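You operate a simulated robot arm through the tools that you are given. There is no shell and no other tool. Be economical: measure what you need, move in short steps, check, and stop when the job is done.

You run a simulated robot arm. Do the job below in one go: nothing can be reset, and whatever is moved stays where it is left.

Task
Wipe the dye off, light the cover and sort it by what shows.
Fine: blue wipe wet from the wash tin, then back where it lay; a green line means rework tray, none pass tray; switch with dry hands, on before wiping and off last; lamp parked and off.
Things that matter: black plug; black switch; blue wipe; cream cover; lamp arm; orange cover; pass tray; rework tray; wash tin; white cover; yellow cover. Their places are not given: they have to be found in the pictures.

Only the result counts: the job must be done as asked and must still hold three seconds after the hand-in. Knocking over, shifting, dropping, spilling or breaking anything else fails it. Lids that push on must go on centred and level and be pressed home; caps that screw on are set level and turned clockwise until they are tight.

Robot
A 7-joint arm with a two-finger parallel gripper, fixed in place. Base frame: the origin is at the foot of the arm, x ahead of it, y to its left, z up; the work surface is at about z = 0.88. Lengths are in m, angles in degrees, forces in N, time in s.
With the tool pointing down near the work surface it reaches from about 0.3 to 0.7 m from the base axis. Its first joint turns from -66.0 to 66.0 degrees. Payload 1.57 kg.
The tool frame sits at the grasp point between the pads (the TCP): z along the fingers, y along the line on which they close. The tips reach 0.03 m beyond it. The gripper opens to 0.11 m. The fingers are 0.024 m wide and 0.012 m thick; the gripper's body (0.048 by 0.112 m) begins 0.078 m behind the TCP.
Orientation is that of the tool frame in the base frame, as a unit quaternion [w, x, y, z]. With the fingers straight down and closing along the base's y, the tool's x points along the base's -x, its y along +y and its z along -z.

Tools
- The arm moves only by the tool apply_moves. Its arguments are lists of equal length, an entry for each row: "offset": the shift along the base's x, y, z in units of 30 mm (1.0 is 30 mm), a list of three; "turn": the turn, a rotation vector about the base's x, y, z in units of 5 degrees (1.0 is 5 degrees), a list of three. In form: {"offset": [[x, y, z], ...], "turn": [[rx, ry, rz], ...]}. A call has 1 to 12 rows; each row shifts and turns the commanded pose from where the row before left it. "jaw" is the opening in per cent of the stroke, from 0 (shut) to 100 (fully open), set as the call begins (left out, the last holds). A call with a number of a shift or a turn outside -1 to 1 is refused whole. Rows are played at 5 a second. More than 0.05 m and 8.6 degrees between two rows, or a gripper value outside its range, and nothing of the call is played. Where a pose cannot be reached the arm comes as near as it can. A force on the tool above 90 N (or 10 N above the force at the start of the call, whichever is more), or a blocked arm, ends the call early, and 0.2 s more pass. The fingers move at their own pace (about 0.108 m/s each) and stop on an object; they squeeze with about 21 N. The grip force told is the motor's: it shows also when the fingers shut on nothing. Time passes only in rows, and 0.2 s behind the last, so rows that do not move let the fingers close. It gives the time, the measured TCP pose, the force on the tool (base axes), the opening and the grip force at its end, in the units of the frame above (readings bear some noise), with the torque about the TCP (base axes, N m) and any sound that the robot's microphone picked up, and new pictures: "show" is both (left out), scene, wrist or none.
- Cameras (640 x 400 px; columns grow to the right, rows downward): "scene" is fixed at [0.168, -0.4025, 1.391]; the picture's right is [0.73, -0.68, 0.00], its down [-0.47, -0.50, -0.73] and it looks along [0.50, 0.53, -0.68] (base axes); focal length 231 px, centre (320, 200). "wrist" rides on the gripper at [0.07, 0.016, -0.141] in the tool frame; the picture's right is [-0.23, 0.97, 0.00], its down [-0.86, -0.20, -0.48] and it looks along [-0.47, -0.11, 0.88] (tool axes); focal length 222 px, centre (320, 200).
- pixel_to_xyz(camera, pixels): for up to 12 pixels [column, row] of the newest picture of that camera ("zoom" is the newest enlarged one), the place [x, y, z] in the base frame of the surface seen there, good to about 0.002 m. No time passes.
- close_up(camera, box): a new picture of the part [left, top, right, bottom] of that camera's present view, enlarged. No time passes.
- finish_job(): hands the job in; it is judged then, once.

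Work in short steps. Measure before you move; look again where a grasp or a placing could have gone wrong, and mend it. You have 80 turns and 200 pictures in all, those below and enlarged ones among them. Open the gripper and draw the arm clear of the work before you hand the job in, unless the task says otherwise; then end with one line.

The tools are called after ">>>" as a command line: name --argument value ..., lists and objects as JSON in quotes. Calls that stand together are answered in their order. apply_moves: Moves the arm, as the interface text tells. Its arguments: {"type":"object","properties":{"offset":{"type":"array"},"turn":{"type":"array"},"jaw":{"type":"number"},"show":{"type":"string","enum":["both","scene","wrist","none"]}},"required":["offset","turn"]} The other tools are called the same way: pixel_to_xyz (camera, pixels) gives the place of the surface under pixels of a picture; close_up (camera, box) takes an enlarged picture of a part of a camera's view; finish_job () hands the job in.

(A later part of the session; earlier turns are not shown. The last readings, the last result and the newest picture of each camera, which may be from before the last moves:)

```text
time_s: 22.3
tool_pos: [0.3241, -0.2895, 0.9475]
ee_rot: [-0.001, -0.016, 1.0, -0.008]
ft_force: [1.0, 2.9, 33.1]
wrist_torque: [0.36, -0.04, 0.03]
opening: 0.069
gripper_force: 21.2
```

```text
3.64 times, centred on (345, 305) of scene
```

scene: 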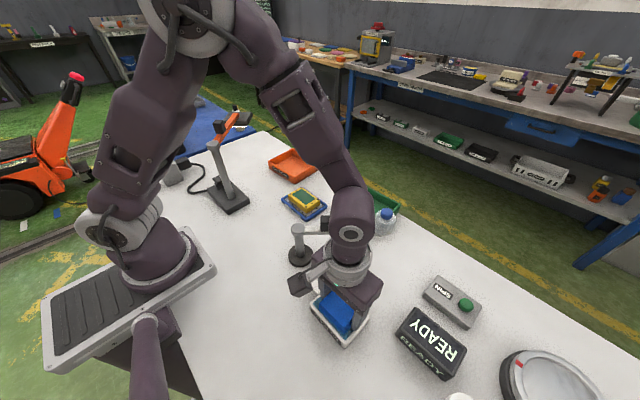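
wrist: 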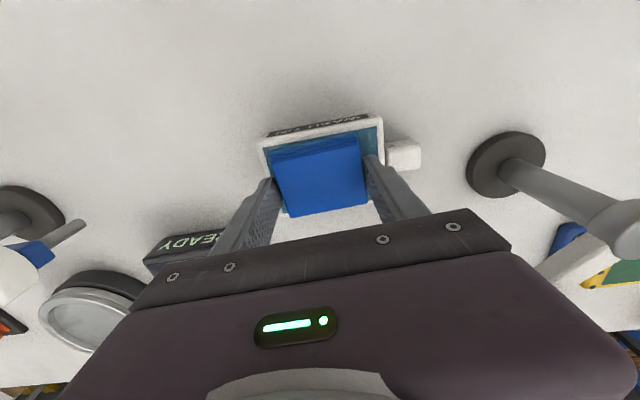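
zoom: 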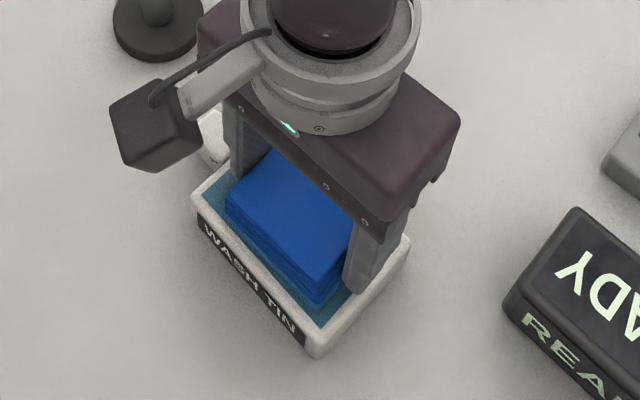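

Contact (33 N) with the wipe in the tin. I hold briefly, ease off slightly, and lift out to inspect.

>>> apply_moves --offset '[[0, 0, 0.08], [0, 0, 0], [0, 0, 0], [0, 0, 0.5], [0, 0, 1], [0, 0, 1], [0, 0, 0]]' --turn '[[0, 0, 0], [0, 0, 0], [0, 0, 0], [0, 0, 0], [0, 0, 0], [0, 0, 0], [0, 0, 0]]'

>>> close_up --camera "scene" --box '[290, 230, 400, 350]'

```text
time_s: 23.9
tool_pos: [0.3239, -0.2899, 1.0233]
ee_rot: [-0.002, -0.015, 1.0, -0.006]
ft_force: [0.1, -0.7, 0.1]
wrist_torque: [0.0, 0.01, -0.04]
opening: 0.069
gripper_force: 20.7
```

scene: 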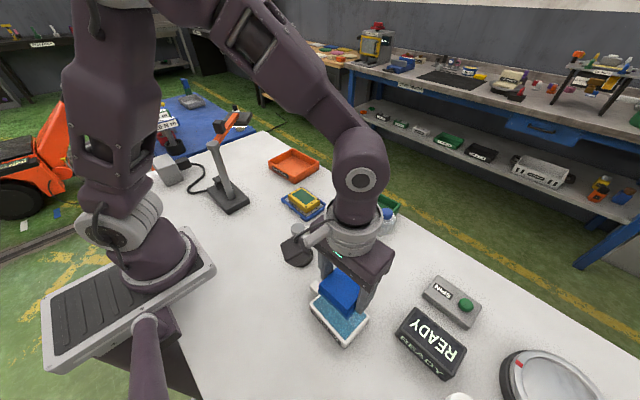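
wrist: 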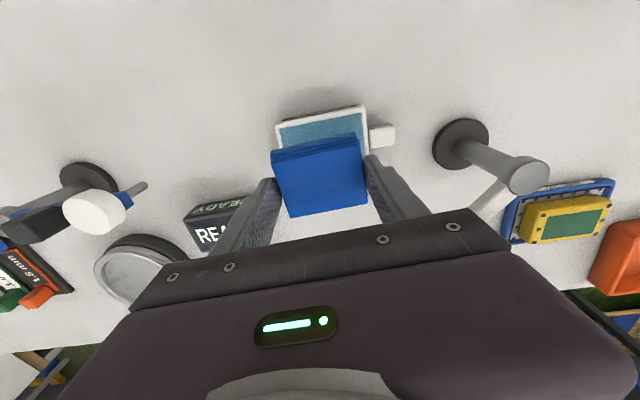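

```text
3.33 times, centred on (345, 290) of scene
```

zoom: 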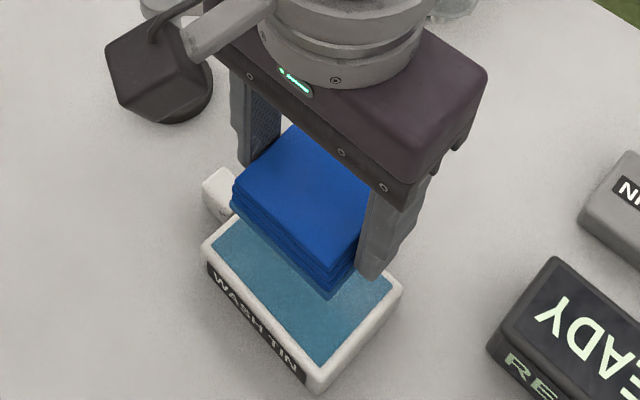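

The wipe's underside now shows a wet light-blue layer. I carry it back over to above the cover's patch centre (0.4915,0.016).

>>> apply_moves --offset '[[0, 0, 1], [0, 0, 1], [0, 0, 1], [0, 0, 1], [0, 0, 1], [0, 0, 0.9]]' --turn '[[0, 0, 0], [0, 0, 0], [0, 0, 0], [0, 0, 0], [0, 0, 0], [0, 0, 0]]' --show "none"

>>> apply_moves --offset '[[0.508, 0.927, 0], [0.508, 0.927, 0], [0.508, 0.927, 0], [0.508, 0.927, 0], [0.508, 0.927, 0], [0.508, 0.927, 0], [0.508, 0.927, 0], [0.508, 0.927, 0], [0.508, 0.927, 0], [0.508, 0.927, 0], [0.508, 0.927, 0], [0, 0, -0.5]]' --turn '[[0, 0, 0], [0, 0, 0], [0, 0, 0], [0, 0, 0], [0, 0, 0], [0, 0, 0], [0, 0, 0], [0, 0, 0], [0, 0, 0], [0, 0, 0], [0, 0, 0], [0, 0, 0]]' --show "none"

>>> apply_moves --offset '[[0, 0, -1], [0, 0, -1], [0, 0, -1], [0, 0, -1], [0, 0, -1], [0, 0, -1], [0, 0, 0]]' --turn '[[0, 0, 0], [0, 0, 0], [0, 0, 0], [0, 0, 0], [0, 0, 0], [0, 0, 0], [0, 0, 0]]'

>>> close_up --camera "scene" --box '[250, 130, 360, 230]'

```text
time_s: 25.3
tool_pos: [0.3243, -0.2904, 1.2024]
ee_rot: [-0.002, -0.015, 1.0, -0.005]
ft_force: [0.3, 0.7, -0.3]
wrist_torque: [0.0, 0.01, -0.01]
opening: 0.0688
gripper_force: 20.4
```

```text
time_s: 27.9
tool_pos: [0.4914, 0.0174, 1.1873]
ee_rot: [-0.001, -0.016, 1.0, -0.005]
ft_force: [-0.9, 0.0, 0.0]
wrist_torque: [0.0, 0.01, 0.03]
opening: 0.069
gripper_force: 21.0
```

```text
time_s: 29.5
tool_pos: [0.4916, 0.0162, 1.0064]
ee_rot: [-0.001, -0.016, 1.0, -0.005]
ft_force: [-0.3, -0.4, -1.1]
wrist_torque: [0.04, 0.05, 0.03]
opening: 0.0687
gripper_force: 21.8
```

scene: 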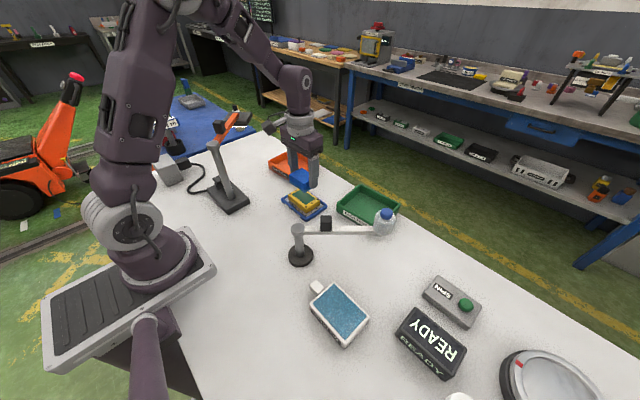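
wrist: 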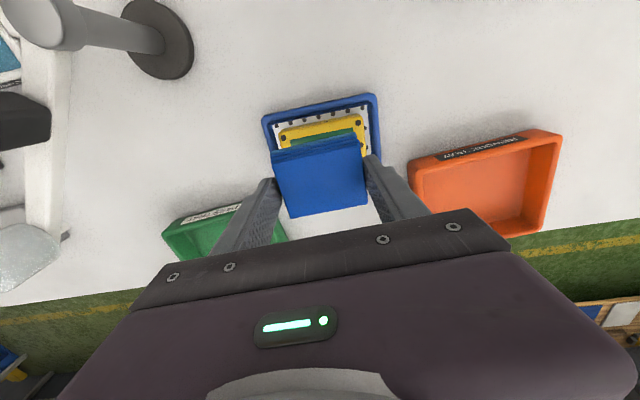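

```text
4.00 times, centred on (305, 180) of scene
```

zoom: 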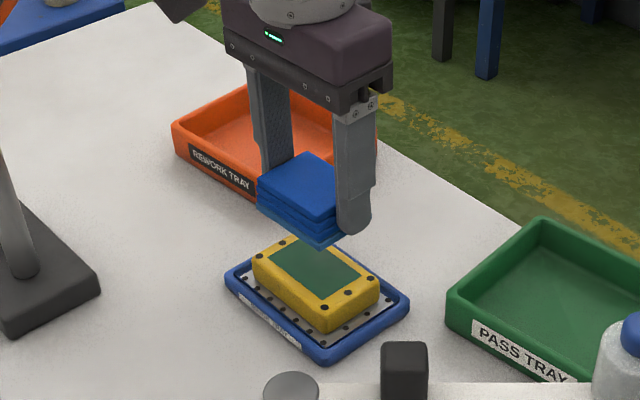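

Well over the patch. I lower to near contact then in small steps.

>>> apply_moves --offset '[[0, 0, -0.8], [0, 0, -0.6], [0, 0, -0.1], [0, 0, -0.07], [0, 0, -0.07], [0, 0, 0]]' --turn '[[0, 0, 0], [0, 0, 0], [0, 0, 0], [0, 0, 0], [0, 0, 0], [0, 0, 0]]' --show "scene"

>>> close_up --camera "scene" --box '[265, 150, 345, 225]'

```text
time_s: 30.9
tool_pos: [0.4912, 0.016, 0.9563]
ee_rot: [-0.002, -0.016, 1.0, -0.005]
ft_force: [-0.6, 0.1, 0.1]
wrist_torque: [0.03, -0.06, -0.04]
opening: 0.0687
gripper_force: 20.8
```

scene: 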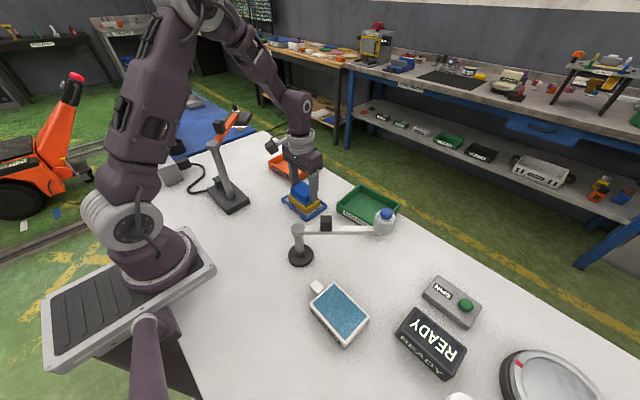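

```text
5.33 times, centred on (305, 188) of scene
```

zoom: 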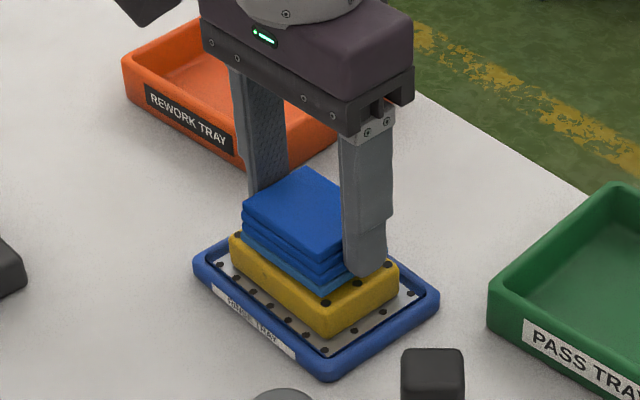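

Nearly touching, no force yet. I lower in ~1.5 mm steps.

>>> apply_moves --offset '[[0, 0, -0.05], [0, 0, -0.05], [0, 0, 0]]' --turn '[[0, 0, 0], [0, 0, 0], [0, 0, 0]]' --show "none"

```text
time_s: 31.7
tool_pos: [0.4922, 0.0171, 0.955]
ee_rot: [-0.001, -0.015, 1.0, -0.005]
ft_force: [-0.6, 0.2, -0.8]
wrist_torque: [-0.04, 0.06, -0.01]
opening: 0.0688
gripper_force: 20.9
```

Still no force; continue in small steps.

>>> apply_moves --offset '[[0, 0, -0.05], [0, 0, 0], [0, 0, -0.05], [0, 0, 0]]' --turn '[[0, 0, 0], [0, 0, 0], [0, 0, 0], [0, 0, 0]]' --show "none"

```text
time_s: 32.7
tool_pos: [0.4907, 0.0153, 0.9518]
ee_rot: [-0.001, -0.016, 1.0, -0.006]
ft_force: [-0.6, 0.7, 6.8]
wrist_torque: [0.21, 0.0, 0.0]
opening: 0.0687
gripper_force: 20.7
```

Contact at 7 N. I rub: strokes ±15 mm along y, with ±6 mm in x.

>>> apply_moves --offset '[[0, 0.25, 0], [0, 0.25, 0], [0.2, -0.25, 0], [0, -0.25, 0], [0, -0.25, 0], [0, -0.25, 0], [-0.4, 0.25, 0], [0, 0.25, 0], [0, 0.25, 0], [0, 0.25, 0], [0.2, -0.25, 0], [0, -0.25, 0]]' --turn '[[0, 0, 0], [0, 0, 0], [0, 0, 0], [0, 0, 0], [0, 0, 0], [0, 0, 0], [0, 0, 0], [0, 0, 0], [0, 0, 0], [0, 0, 0], [0, 0, 0], [0, 0, 0]]' --show "scene"

>>> close_up --camera "scene" --box '[265, 150, 345, 225]'

```text
time_s: 35.3
tool_pos: [0.4923, 0.0169, 0.9514]
ee_rot: [-0.002, -0.015, 1.0, -0.005]
ft_force: [0.3, 1.3, 2.2]
wrist_torque: [0.12, 0.02, 0.05]
opening: 0.0689
gripper_force: 21.0
```

scene: 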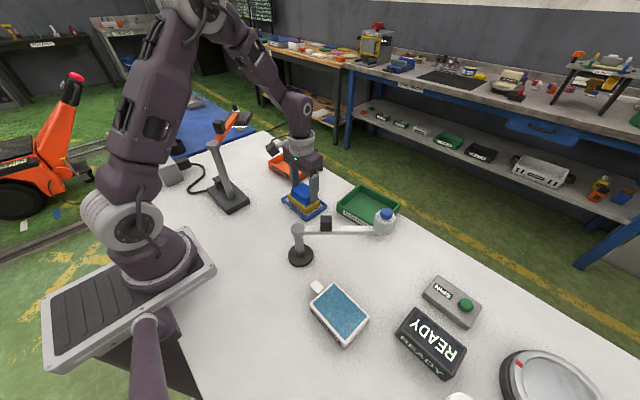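

```text
5.33 times, centred on (305, 188) of scene
```

zoom: 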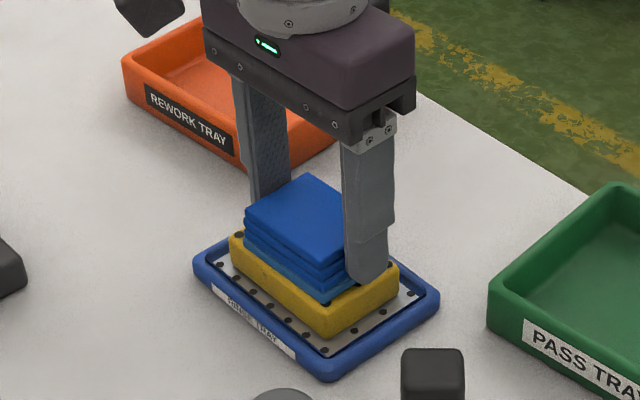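

Cover stayed put. A second rub with slightly more pressure, then lift and look at the patch.

>>> apply_moves --offset '[[0, 0, -0.05], [0, 0.3, 0], [0, 0.25, 0], [0.2, -0.3, 0], [0, -0.5, 0], [0, -0.3, 0], [-0.4, 0.3, 0], [0, 0.5, 0], [0, 0.3, 0], [0.2, -0.3, 0], [0, -0.25, 0]]' --turn '[[0, 0, 0], [0, 0, 0], [0, 0, 0], [0, 0, 0], [0, 0, 0], [0, 0, 0], [0, 0, 0], [0, 0, 0], [0, 0, 0], [0, 0, 0], [0, 0, 0]]' --show "none"

>>> apply_moves --offset '[[0, 0, 0.5], [0, 0, 1], [0, 0, 1], [0, 0, 1], [0, 0, 0]]' --turn '[[0, 0, 0], [0, 0, 0], [0, 0, 0], [0, 0, 0], [0, 0, 0]]'

>>> close_up --camera "scene" --box '[265, 150, 345, 225]'

```text
time_s: 37.7
tool_pos: [0.4924, 0.0174, 0.9501]
ee_rot: [-0.001, -0.017, 1.0, -0.005]
ft_force: [0.9, 7.9, 15.7]
wrist_torque: [0.47, 0.09, -0.06]
opening: 0.0691
gripper_force: 21.5
```

```text
time_s: 38.9
tool_pos: [0.492, 0.016, 1.0554]
ee_rot: [-0.003, -0.016, 1.0, -0.005]
ft_force: [-0.1, -0.3, -0.8]
wrist_torque: [0.03, -0.01, -0.01]
opening: 0.0693
gripper_force: 20.5
```

scene: 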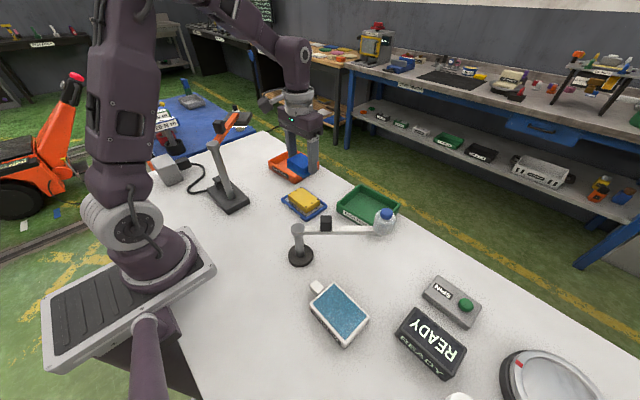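
wrist: 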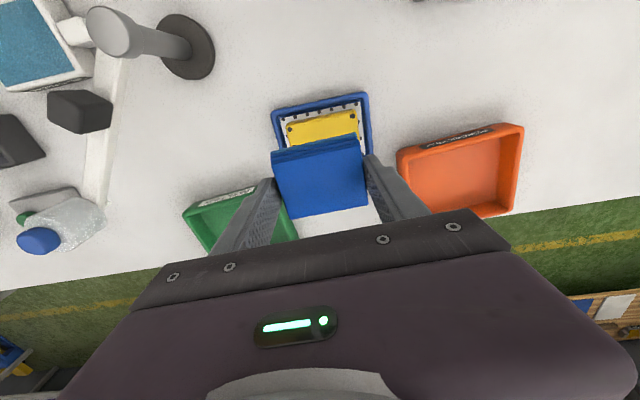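

```text
5.33 times, centred on (305, 188) of scene
```

zoom: 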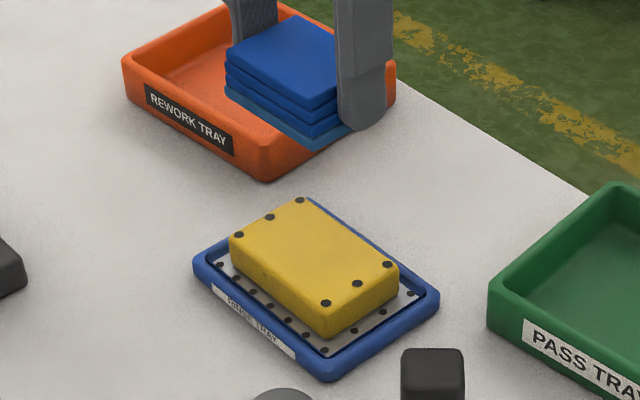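

The dye is wiped clean. I take the wipe back to where it lay: (0.608,0.0315), yaw −8°.

>>> apply_moves --offset '[[0.776, 0.103, 0], [0.776, 0.103, 0], [0.776, 0.103, 0], [0.776, 0.103, 0], [0.776, 0.103, 0], [0, 0, -1], [0, 0, -1], [0, 0, -1], [0, 0, -1], [0, 0, -0.3], [0, 0, 0]]' --turn '[[0, 0, -0.388], [0, 0, -0.388], [0, 0, -0.388], [0, 0, -0.388], [0, 0, -0.388], [0, 0, 0], [0, 0, 0], [0, 0, 0], [0, 0, 0], [0, 0, 0], [0, 0, 0]]'

```text
time_s: 41.3
tool_pos: [0.6076, 0.032, 0.9257]
ee_rot: [-0.003, 0.069, 0.998, -0.005]
ft_force: [-0.5, -0.6, -1.2]
wrist_torque: [-0.01, -0.01, -0.01]
opening: 0.0687
gripper_force: 20.9
```

scene: 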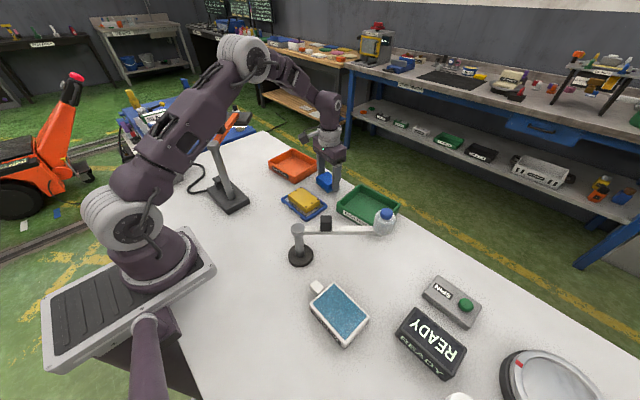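
wrist: 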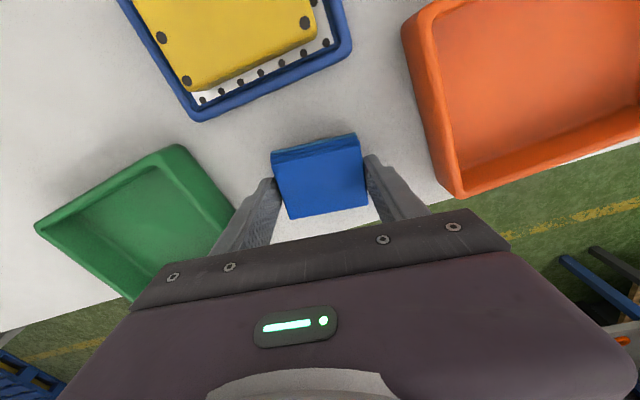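

Over the original spot, no contact yet; I lower in 2 mm steps until it touches.

>>> apply_moves --offset '[[0, 0, -0.07], [0, 0, -0.06], [0, 0, -0.06], [0, 0, 0]]' --turn '[[0, 0, 0], [0, 0, 0], [0, 0, 0], [0, 0, 0]]' --show "none"

```text
time_s: 42.3
tool_pos: [0.6071, 0.0309, 0.9197]
ee_rot: [-0.003, 0.069, 0.998, -0.006]
ft_force: [-0.2, 0.8, -0.5]
wrist_torque: [0.02, 0.04, 0.01]
opening: 0.0687
gripper_force: 20.7
```

>>> apply_moves --offset '[[0, 0, -0.05], [0, 0, 0], [0, 0, -0.04], [0, 0, 0]]' --turn '[[0, 0, 0], [0, 0, 0], [0, 0, 0], [0, 0, 0]]' --show "scene"

>>> close_up --camera "scene" --box '[290, 140, 370, 215]'

```text
time_s: 43.3
tool_pos: [0.6088, 0.0308, 0.9177]
ee_rot: [-0.002, 0.07, 0.998, -0.005]
ft_force: [0.1, 0.1, -0.2]
wrist_torque: [-0.03, 0.01, 0.02]
opening: 0.0688
gripper_force: 20.8
```

scene: 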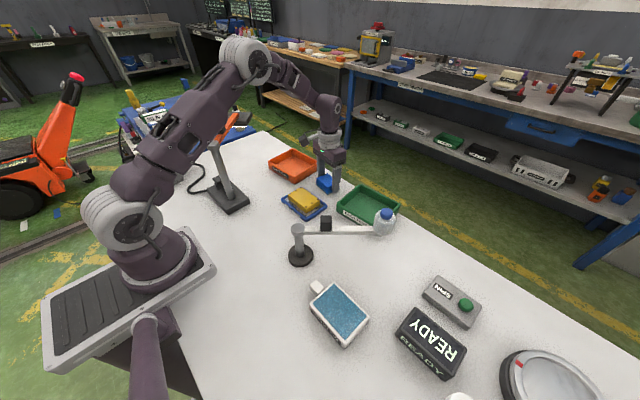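

```text
5.33 times, centred on (330, 178) of scene
```

zoom: 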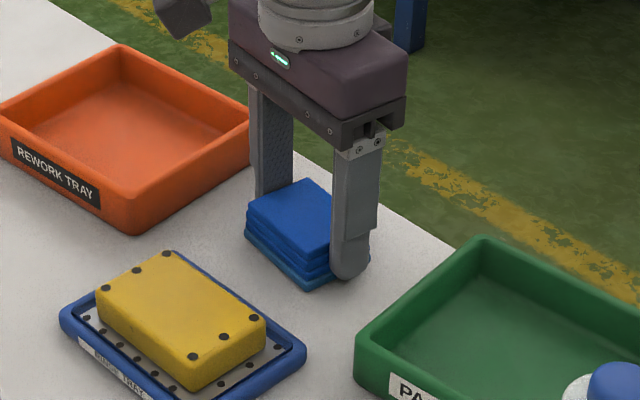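

About 1 mm above the table; lower that, then release and rise.

>>> apply_moves --offset '[[0, 0, -0.05], [0, 0, 0]]' --turn '[[0, 0, 0], [0, 0, 0]]' --show "none"

>>> apply_moves --offset '[[0, 0, 0], [0, 0, 0], [0, 0, 0.5], [0, 0, 1], [0, 0, 1], [-0.5, 0, 1], [-0.8, 0, 1], [-0.8, 0, 1], [-0.8, 0, 1]]' --turn '[[0, 0, 0], [0, 0, 0], [0, 0, 0], [0, 0, 0], [0, 0, 0], [0, 0, 0], [0, 0, 0], [0, 0, 0], [0, 0, 0]]' --jaw 100

>>> close_up --camera "scene" --box '[275, 170, 345, 225]'

>>> pixel_to_xyz --camera "zoom" --pixels '[[370, 68], [445, 30], [530, 92], [455, 133], [445, 82]]'

```text
time_s: 43.9
tool_pos: [0.6092, 0.0315, 0.917]
ee_rot: [-0.002, 0.069, 0.998, -0.004]
ft_force: [-0.4, -1.1, 1.6]
wrist_torque: [0.08, -0.02, -0.02]
opening: 0.0688
gripper_force: 20.6
```

```text
time_s: 45.9
tool_pos: [0.5197, 0.0308, 1.1116]
ee_rot: [-0.002, 0.069, 0.998, -0.005]
ft_force: [-0.5, 0.7, 0.5]
wrist_torque: [0.01, -0.02, 0.01]
opening: 0.11
gripper_force: 0.0
```

scene: 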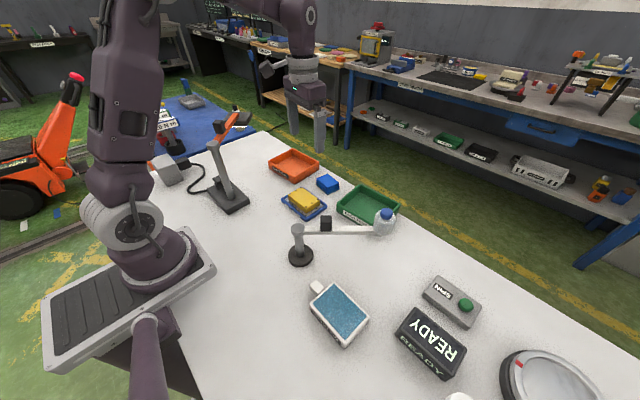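
wrist: 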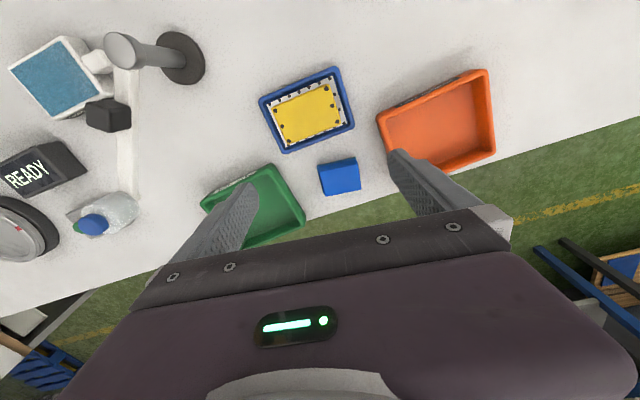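

```text
7.27 times, centred on (310, 198) of scene
```

zoom: 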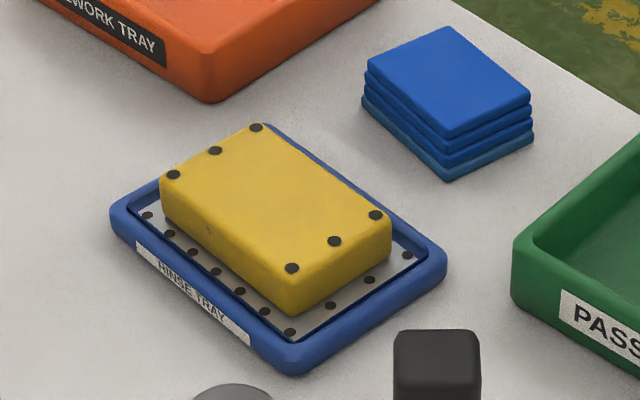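

```text
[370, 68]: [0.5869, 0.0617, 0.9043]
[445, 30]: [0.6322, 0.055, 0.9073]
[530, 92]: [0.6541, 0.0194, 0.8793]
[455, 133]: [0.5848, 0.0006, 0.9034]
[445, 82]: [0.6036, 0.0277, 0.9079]
```

The wipe is back in place. Now I measure the lamp arm's handle block from the scene.

>>> close_up --camera "scene" --box '[200, 95, 264, 155]'

>>> pixel_to_xyz --camera "scene" --pixels '[[221, 115], [226, 113], [225, 120], [221, 125], [228, 120], [217, 117], [235, 115], [240, 108], [248, 113], [214, 142], [232, 119]]'

```text
6.67 times, centred on (232, 125) of scene
```

zoom: 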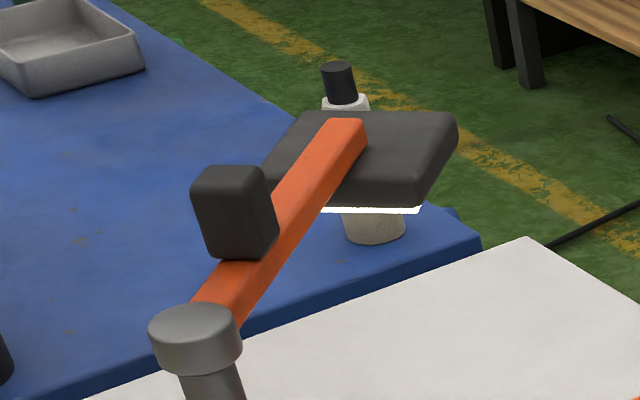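

```text
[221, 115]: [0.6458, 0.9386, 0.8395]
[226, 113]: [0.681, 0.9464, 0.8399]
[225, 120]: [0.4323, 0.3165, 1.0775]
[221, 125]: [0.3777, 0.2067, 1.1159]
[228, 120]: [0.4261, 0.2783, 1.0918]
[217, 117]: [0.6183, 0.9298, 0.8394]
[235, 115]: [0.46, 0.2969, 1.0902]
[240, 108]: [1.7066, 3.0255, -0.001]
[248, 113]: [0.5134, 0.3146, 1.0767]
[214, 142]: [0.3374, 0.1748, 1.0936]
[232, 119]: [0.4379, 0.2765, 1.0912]
```

>>> pixel_to_xyz --camera "zoom" --pixels '[[215, 178], [250, 178], [205, 185], [225, 220], [265, 215], [205, 250], [270, 240], [240, 258], [220, 290], [345, 125], [360, 200], [440, 130]]'

>>> pixel_to_xyz --camera "zoom" --pixels '[[305, 120], [280, 160], [410, 190], [450, 120], [360, 207], [415, 207], [195, 325], [320, 150], [300, 250], [240, 315]]'

```text
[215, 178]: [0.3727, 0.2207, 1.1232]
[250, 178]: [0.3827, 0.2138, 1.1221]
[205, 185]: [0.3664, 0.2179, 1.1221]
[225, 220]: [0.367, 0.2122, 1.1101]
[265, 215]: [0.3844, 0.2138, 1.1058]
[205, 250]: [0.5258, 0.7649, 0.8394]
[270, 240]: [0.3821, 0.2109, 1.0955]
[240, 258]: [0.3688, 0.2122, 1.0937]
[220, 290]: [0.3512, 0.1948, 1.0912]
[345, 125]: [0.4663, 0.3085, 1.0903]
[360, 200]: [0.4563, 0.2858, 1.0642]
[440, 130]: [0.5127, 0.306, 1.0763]
```

```text
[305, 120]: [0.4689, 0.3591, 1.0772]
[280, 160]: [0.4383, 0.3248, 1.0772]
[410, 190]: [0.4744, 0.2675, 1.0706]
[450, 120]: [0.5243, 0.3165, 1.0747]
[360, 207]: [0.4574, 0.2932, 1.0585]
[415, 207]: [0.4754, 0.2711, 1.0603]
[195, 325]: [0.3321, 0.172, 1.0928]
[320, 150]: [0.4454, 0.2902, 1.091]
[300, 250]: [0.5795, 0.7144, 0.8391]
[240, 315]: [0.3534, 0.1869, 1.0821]
```

Lamp axis ≈(0.329,0.177), arm at ≈44°, handle block centre ≈(0.375,0.223), z 1.092–1.123, 26 mm wide; turning the arm −90° puts the head over the cover. I go above the handle, turning the gripper +53° so it closes across the arm.

>>> apply_moves --offset '[[-0.438, 0.2, 1], [-0.438, 0.4, 1], [-0.438, 0.6, 1], [-0.438, 0.65, 0.4], [-0.438, 0.65, 0], [-0.438, 0.65, 0], [-0.438, 0.65, 0], [-0.438, 0.65, 0], [-0.438, 0.65, 0], [-0.438, 0.65, 0], [-0.438, 0.65, 0]]' --turn '[[0, 0, 0.955], [0, 0, 0.955], [0, 0, 0.955], [0, 0, 0.955], [0, 0, 0.955], [0, 0, 0.955], [0, 0, 0.955], [0, 0, 0.955], [0, 0, 0.955], [0, 0, 0.955], [0, 0, 0.955]]' --jaw 60

>>> close_up --camera "wrist" --box '[220, 60, 420, 230]'

```text
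time_s: 48.3
tool_pos: [0.3761, 0.2246, 1.2125]
ee_rot: [0.001, -0.38, 0.925, -0.006]
ft_force: [-0.1, 0.6, 0.0]
wrist_torque: [-0.02, 0.01, -0.03]
opening: 0.066
gripper_force: 0.1
```

scene: 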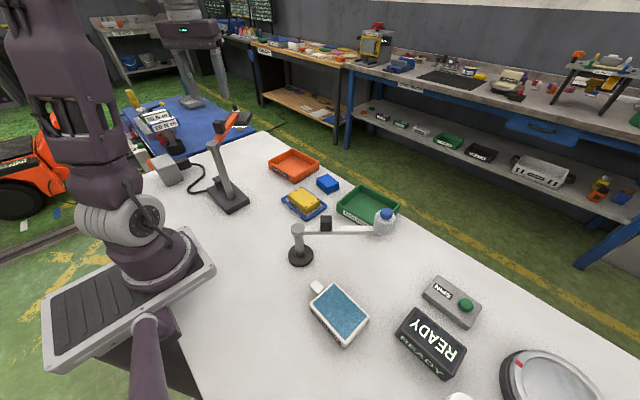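
wrist: 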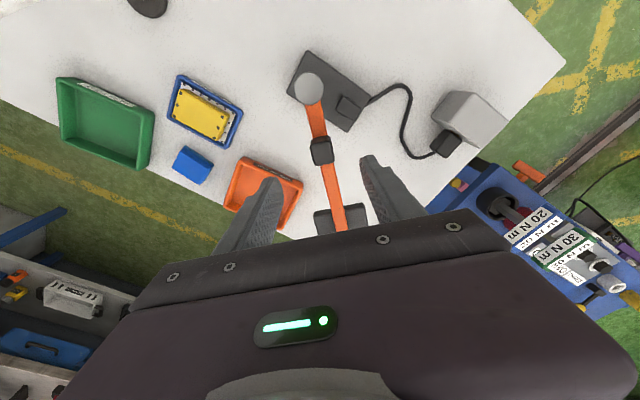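

```text
2.35 times, centred on (320, 145) of wrist
```

zoom: 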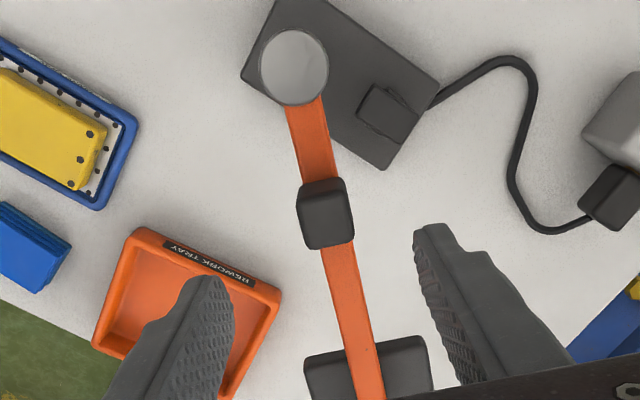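

Good view; I measure cap and handle precisely from here.

>>> pixel_to_xyz --camera "zoom" --pixels '[[293, 67], [262, 67], [325, 67], [293, 32], [300, 195], [345, 183], [308, 240], [352, 235], [328, 212], [318, 150], [352, 290], [368, 380]]'

```text
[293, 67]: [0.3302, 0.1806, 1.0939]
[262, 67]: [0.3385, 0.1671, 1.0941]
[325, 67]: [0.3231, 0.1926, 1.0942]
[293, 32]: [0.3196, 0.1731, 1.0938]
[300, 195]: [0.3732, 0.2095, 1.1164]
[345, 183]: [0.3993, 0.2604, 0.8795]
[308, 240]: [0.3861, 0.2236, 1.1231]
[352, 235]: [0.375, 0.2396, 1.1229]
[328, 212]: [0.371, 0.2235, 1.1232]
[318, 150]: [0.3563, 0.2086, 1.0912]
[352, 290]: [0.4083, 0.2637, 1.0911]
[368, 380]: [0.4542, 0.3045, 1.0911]
```

Axis ≈(0.330,0.180); handle centre ≈(0.373,0.2235). I descend so the tips straddle the block (TCP z 1.128) and narrow the jaws to cage it.

>>> apply_moves --offset '[[-0.1, -0.03, -0.9], [0, 0, -0.9], [0, 0, -0.7], [0, 0, -0.3], [0, 0, 0]]' --turn '[[0, 0, 0], [0, 0, 0], [0, 0, 0], [0, 0, 0], [0, 0, 0]]' --show "none"

>>> apply_moves --offset '[[0, 0, 0], [0, 0, 0], [0, 0, 0]]' --turn '[[0, 0, 0], [0, 0, 0], [0, 0, 0]]' --jaw 30

>>> close_up --camera "wrist" --box '[240, 80, 420, 220]'

```text
time_s: 49.5
tool_pos: [0.374, 0.2234, 1.1286]
ee_rot: [0.0, -0.38, 0.925, -0.005]
ft_force: [-0.1, 0.1, 0.4]
wrist_torque: [-0.02, 0.01, -0.02]
opening: 0.0661
gripper_force: 0.1
```

```text
time_s: 50.3
tool_pos: [0.3737, 0.224, 1.129]
ee_rot: [0.001, -0.379, 0.925, -0.005]
ft_force: [0.8, 0.6, -0.4]
wrist_torque: [0.0, 0.02, -0.03]
opening: 0.0331
gripper_force: 0.1
```

scene: 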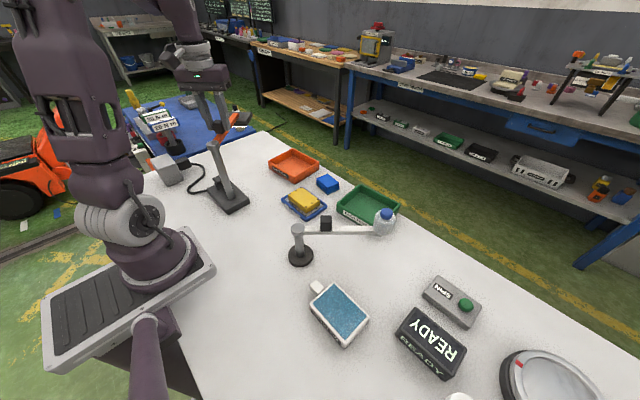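
wrist: 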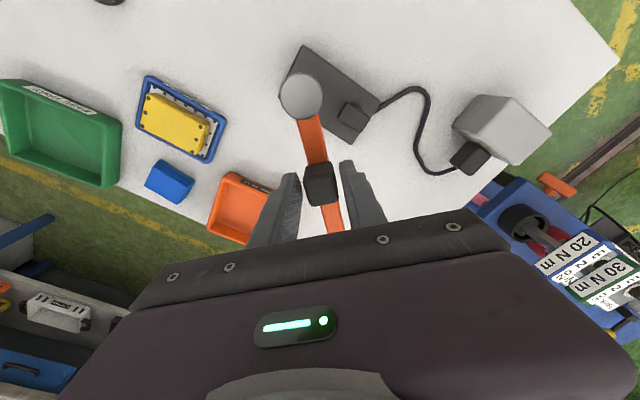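

```text
2.86 times, centred on (330, 150) of wrist
```

zoom: 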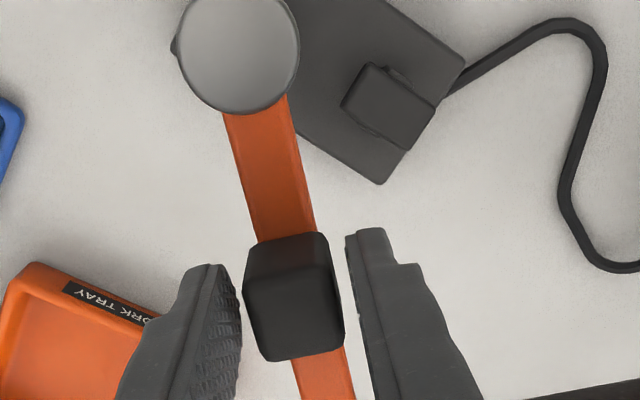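

Caged. I swing along the arc by −45° first.

>>> apply_moves --offset '[[0.1212, -0.1323, 0], [0.1092, -0.1423, 0], [0.0964, -0.1513, 0], [0.0828, -0.1591, 0], [0.0687, -0.1657, 0], [0.0539, -0.1711, 0], [0.0388, -0.1751, 0], [0.0234, -0.1779, 0], [0.0078, -0.1792, 0]]' --turn '[[0, 0, -1], [0, 0, -1], [0, 0, -1], [0, 0, -1], [0, 0, -1], [0, 0, -1], [0, 0, -1], [0, 0, -1], [0, 0, -1]]'

```text
time_s: 52.3
tool_pos: [0.3913, 0.1797, 1.1282]
ee_rot: [-0.001, 0.004, 1.0, -0.005]
ft_force: [0.6, 0.4, -0.2]
wrist_torque: [-0.02, 0.01, 0.0]
opening: 0.0335
gripper_force: 0.1
```

scene: 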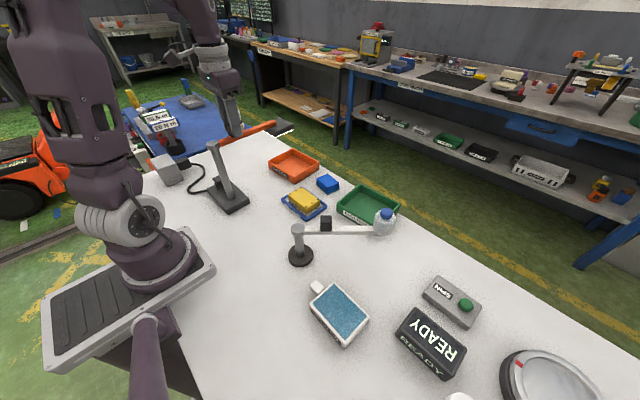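
wrist: 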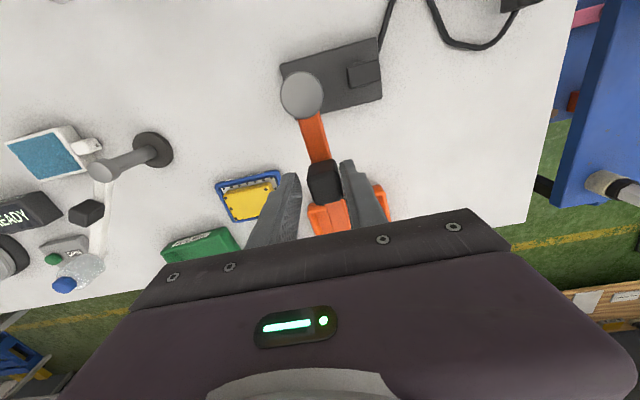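

The lamp arm follows freely. I do the remaining −45°.

>>> apply_moves --offset '[[-0.0078, -0.1792, 0], [-0.0234, -0.1779, 0], [-0.0388, -0.1751, 0], [-0.0539, -0.1711, 0], [-0.0687, -0.1657, 0], [-0.0828, -0.1591, 0], [-0.0964, -0.1513, 0], [-0.1092, -0.1423, 0], [-0.1212, -0.1323, 0], [0, 0, 0]]' --turn '[[0, 0, -1], [0, 0, -1], [0, 0, -1], [0, 0, -1], [0, 0, -1], [0, 0, -1], [0, 0, -1], [0, 0, -1], [0, 0, -1], [0, 0, 0]]'

>>> close_up --camera "scene" --box '[250, 140, 360, 230]'

```text
time_s: 54.5
tool_pos: [0.3735, 0.1356, 1.1307]
ee_rot: [-0.004, 0.387, 0.922, -0.004]
ft_force: [-0.5, -0.5, 0.2]
wrist_torque: [0.01, -0.03, 0.02]
opening: 0.033
gripper_force: 0.0
```

scene: 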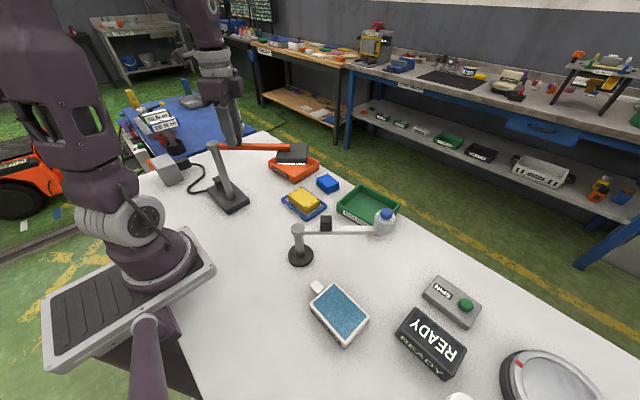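
wrist: 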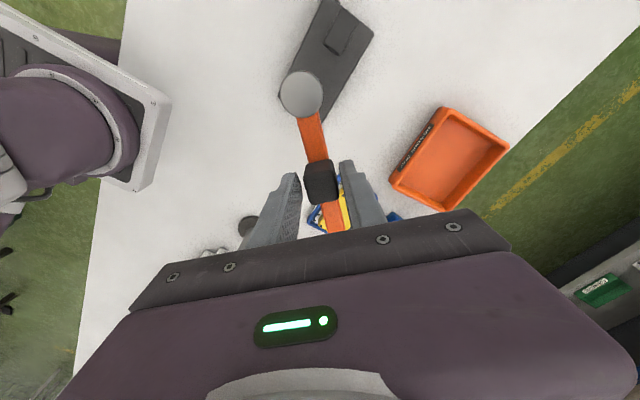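

```text
4.44 times, centred on (305, 185) of scene
```

zoom: 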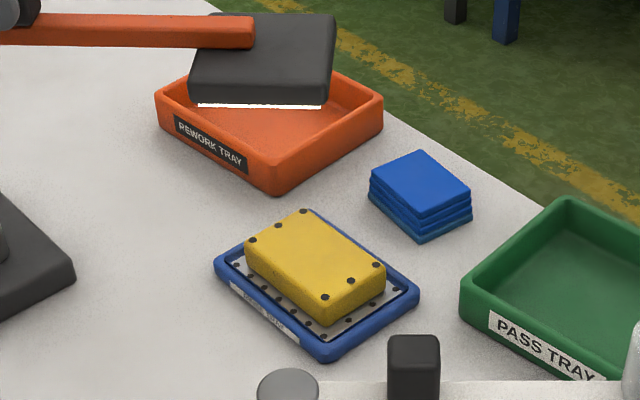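

I check the head's actual position and look closely at the lit cover.

>>> pixel_to_xyz --camera "scene" --pixels '[[281, 158], [307, 146], [293, 152], [304, 160], [272, 148]]'

>>> close_up --camera "scene" --box '[280, 180, 330, 220]'

```text
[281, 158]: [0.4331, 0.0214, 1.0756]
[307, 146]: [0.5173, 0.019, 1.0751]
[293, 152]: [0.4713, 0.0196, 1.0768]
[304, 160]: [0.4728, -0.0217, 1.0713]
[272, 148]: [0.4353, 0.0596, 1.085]
```

```text
10.00 times, centred on (305, 200) of scene
```

zoom: 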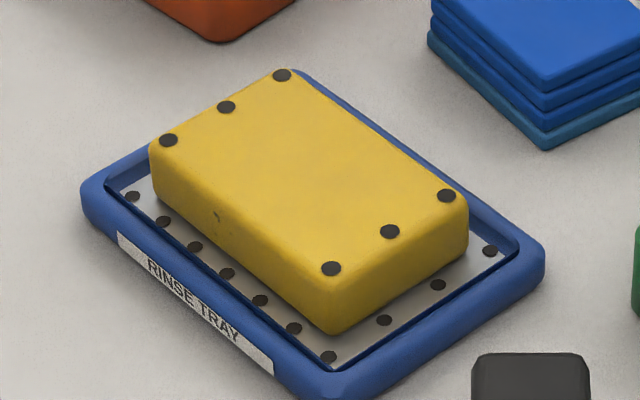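

No line visible so far with the head within ~2 cm of the cover's centre. I wait two seconds in case it needs time and look again.

>>> apply_moves --offset '[[0, 0, 0], [0, 0, 0], [0, 0, 0], [0, 0, 0], [0, 0, 0], [0, 0, 0], [0, 0, 0], [0, 0, 0], [0, 0, 0], [0, 0, 0], [0, 0, 0], [0, 0, 0]]' --turn '[[0, 0, 0], [0, 0, 0], [0, 0, 0], [0, 0, 0], [0, 0, 0], [0, 0, 0], [0, 0, 0], [0, 0, 0], [0, 0, 0], [0, 0, 0], [0, 0, 0], [0, 0, 0]]' --show "both"

>>> close_up --camera "scene" --box '[285, 185, 325, 210]'

>>> close_up --camera "scene" --box '[200, 120, 320, 195]'

>>> close_up --camera "wrist" --box '[280, 150, 420, 240]'

```text
time_s: 57.1
tool_pos: [0.3735, 0.1353, 1.1297]
ee_rot: [-0.003, 0.386, 0.923, -0.004]
ft_force: [0.6, 0.6, 0.2]
wrist_torque: [-0.03, 0.04, -0.03]
opening: 0.0332
gripper_force: 0.1
```

scene: 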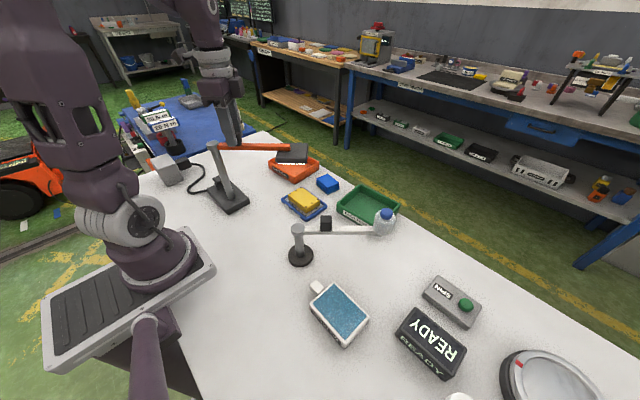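
wrist: 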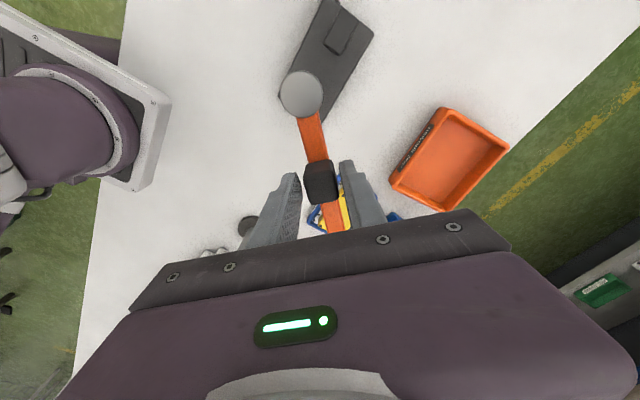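

```text
16.00 times, centred on (305, 198) of scene
```

zoom: 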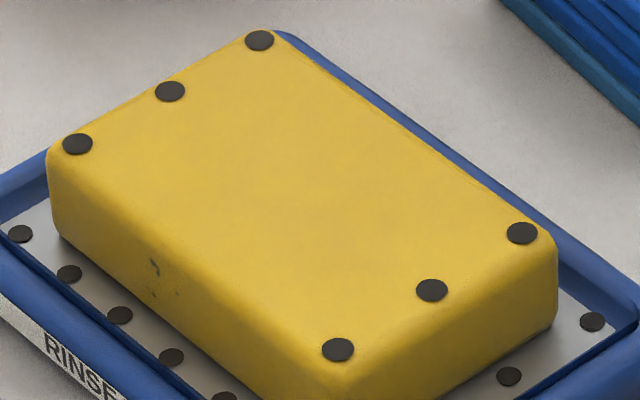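

```text
5.33 times, centred on (260, 158) of scene
```

zoom: 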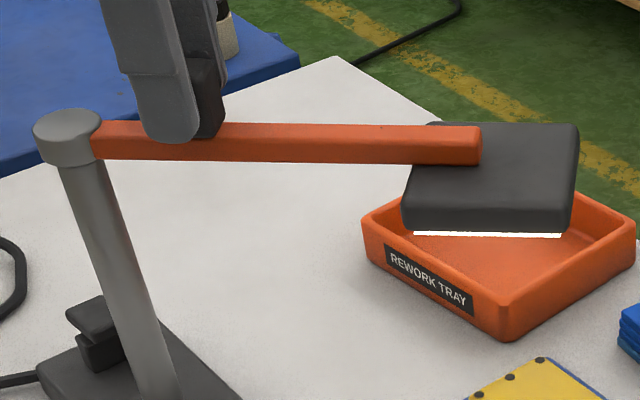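

```text
4.44 times, centred on (350, 195) of wrist
```

zoom: 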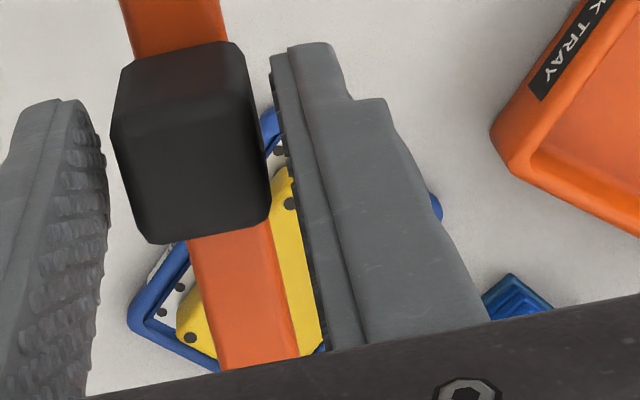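

No green line yet. To be sure it isn't an alignment issue, I close on the handle to centre it and nudge the arm ±10° while checking the cover.

>>> apply_moves --offset '[[0.1212, 0.1323, 0], [0.1092, 0.1423, 0], [0, 0, 0]]' --turn '[[0, 0, 1], [0, 0, 1], [0, 0, 0]]' --show "scene"

>>> close_up --camera "scene" --box '[260, 140, 340, 220]'

>>> apply_moves --offset '[[-0.1092, -0.1423, 0], [-0.1212, -0.1323, 0], [-0.1323, -0.1212, 0], [0, 0, 0]]' --turn '[[0, 0, -1], [0, 0, -1], [0, 0, -1], [0, 0, 0]]' --show "scene"

>>> close_up --camera "scene" --box '[260, 140, 340, 220]'

```text
time_s: 57.9
tool_pos: [0.3812, 0.1442, 1.1302]
ee_rot: [-0.003, 0.302, 0.953, -0.005]
ft_force: [-1.0, -0.5, 0.8]
wrist_torque: [-0.01, 0.02, -0.03]
opening: 0.0335
gripper_force: 0.3
```

scene: 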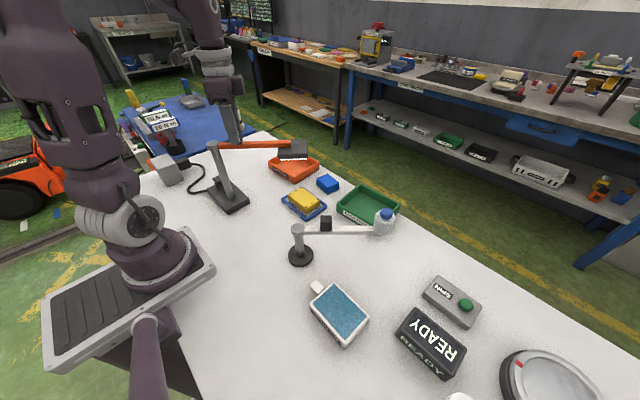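

```text
5.00 times, centred on (300, 180) of scene
```

zoom: 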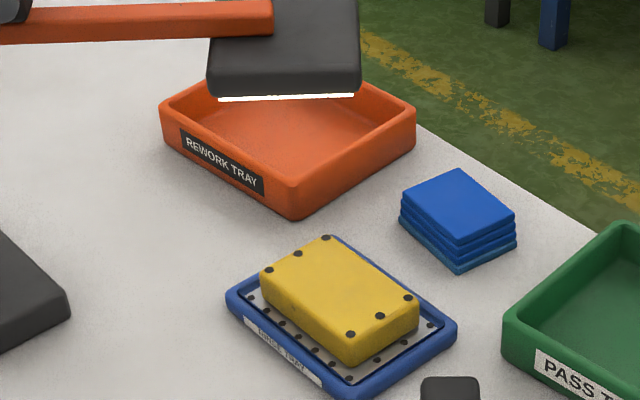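

```text
time_s: 58.9
tool_pos: [0.3704, 0.1319, 1.1295]
ee_rot: [-0.004, 0.426, 0.905, -0.004]
ft_force: [2.1, 6.3, 0.4]
wrist_torque: [0.21, -0.09, 0.12]
opening: 0.0379
gripper_force: 2.8
```

scene: 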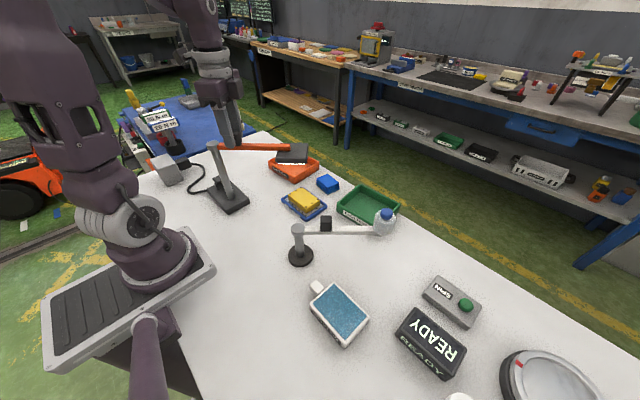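

```text
5.00 times, centred on (300, 180) of scene
```

zoom: 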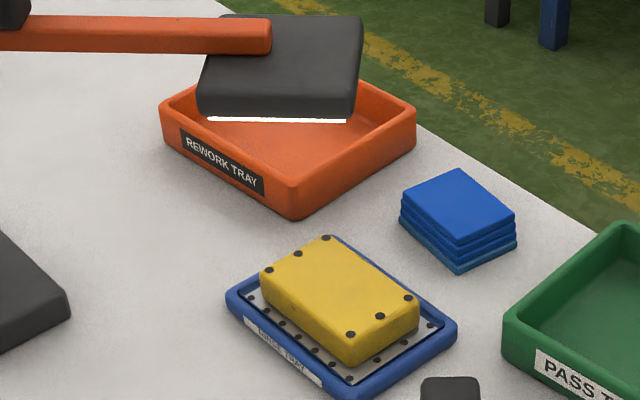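

The lamp arm reached its end stop (force, opening pushed). This is the working position; I zoom on the cover here.

>>> close_up --camera "scene" --box '[285, 185, 325, 210]'

>>> apply_moves --offset '[[0.06, 0.055, 0], [0, 0, 0], [0, 0, 0], [0, 0, 0], [0, 0, 0], [0, 0, 0], [0, 0, 0], [0, 0, 0], [0, 0, 0], [0, 0, 0]]' --turn '[[0, 0, 0.5], [0, 0, 0], [0, 0, 0], [0, 0, 0], [0, 0, 0], [0, 0, 0], [0, 0, 0], [0, 0, 0], [0, 0, 0], [0, 0, 0]]' --show "scene"

>>> close_up --camera "scene" --box '[285, 185, 325, 210]'

```text
16.00 times, centred on (305, 198) of scene
```

zoom: 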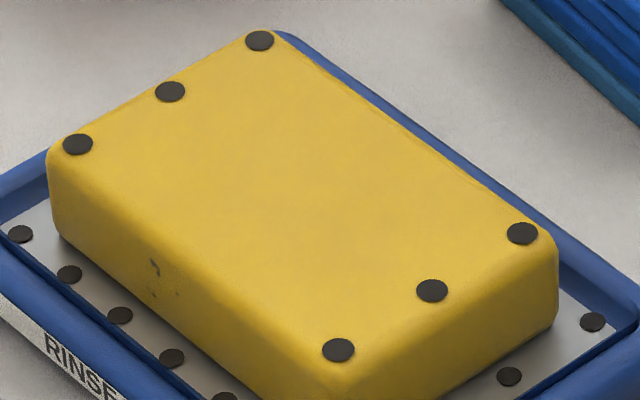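

```text
time_s: 61.1
tool_pos: [0.3729, 0.1336, 1.129]
ee_rot: [-0.004, 0.405, 0.914, -0.005]
ft_force: [-0.7, -0.1, 0.1]
wrist_torque: [0.0, 0.02, 0.0]
opening: 0.0327
gripper_force: 0.2
```

scene: 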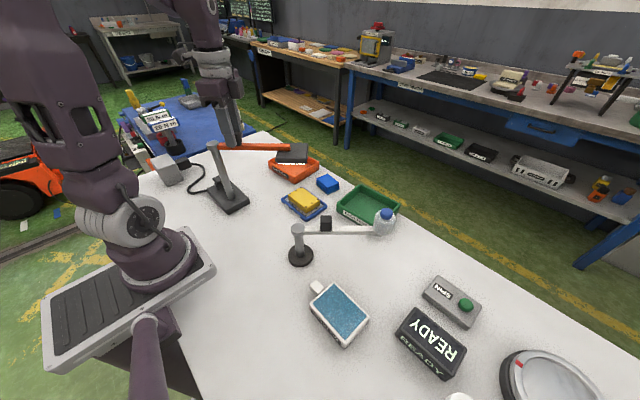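

```text
16.00 times, centred on (305, 198) of scene
```

zoom: 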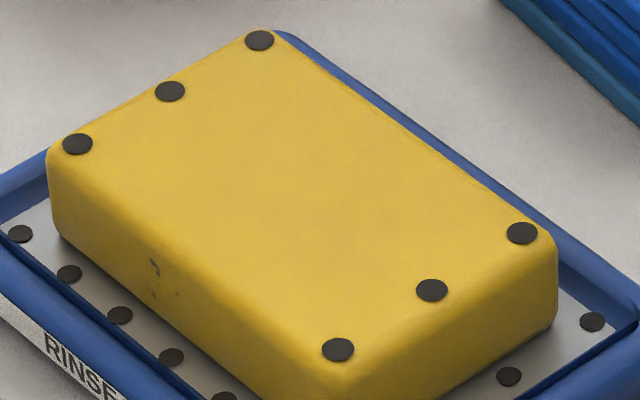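

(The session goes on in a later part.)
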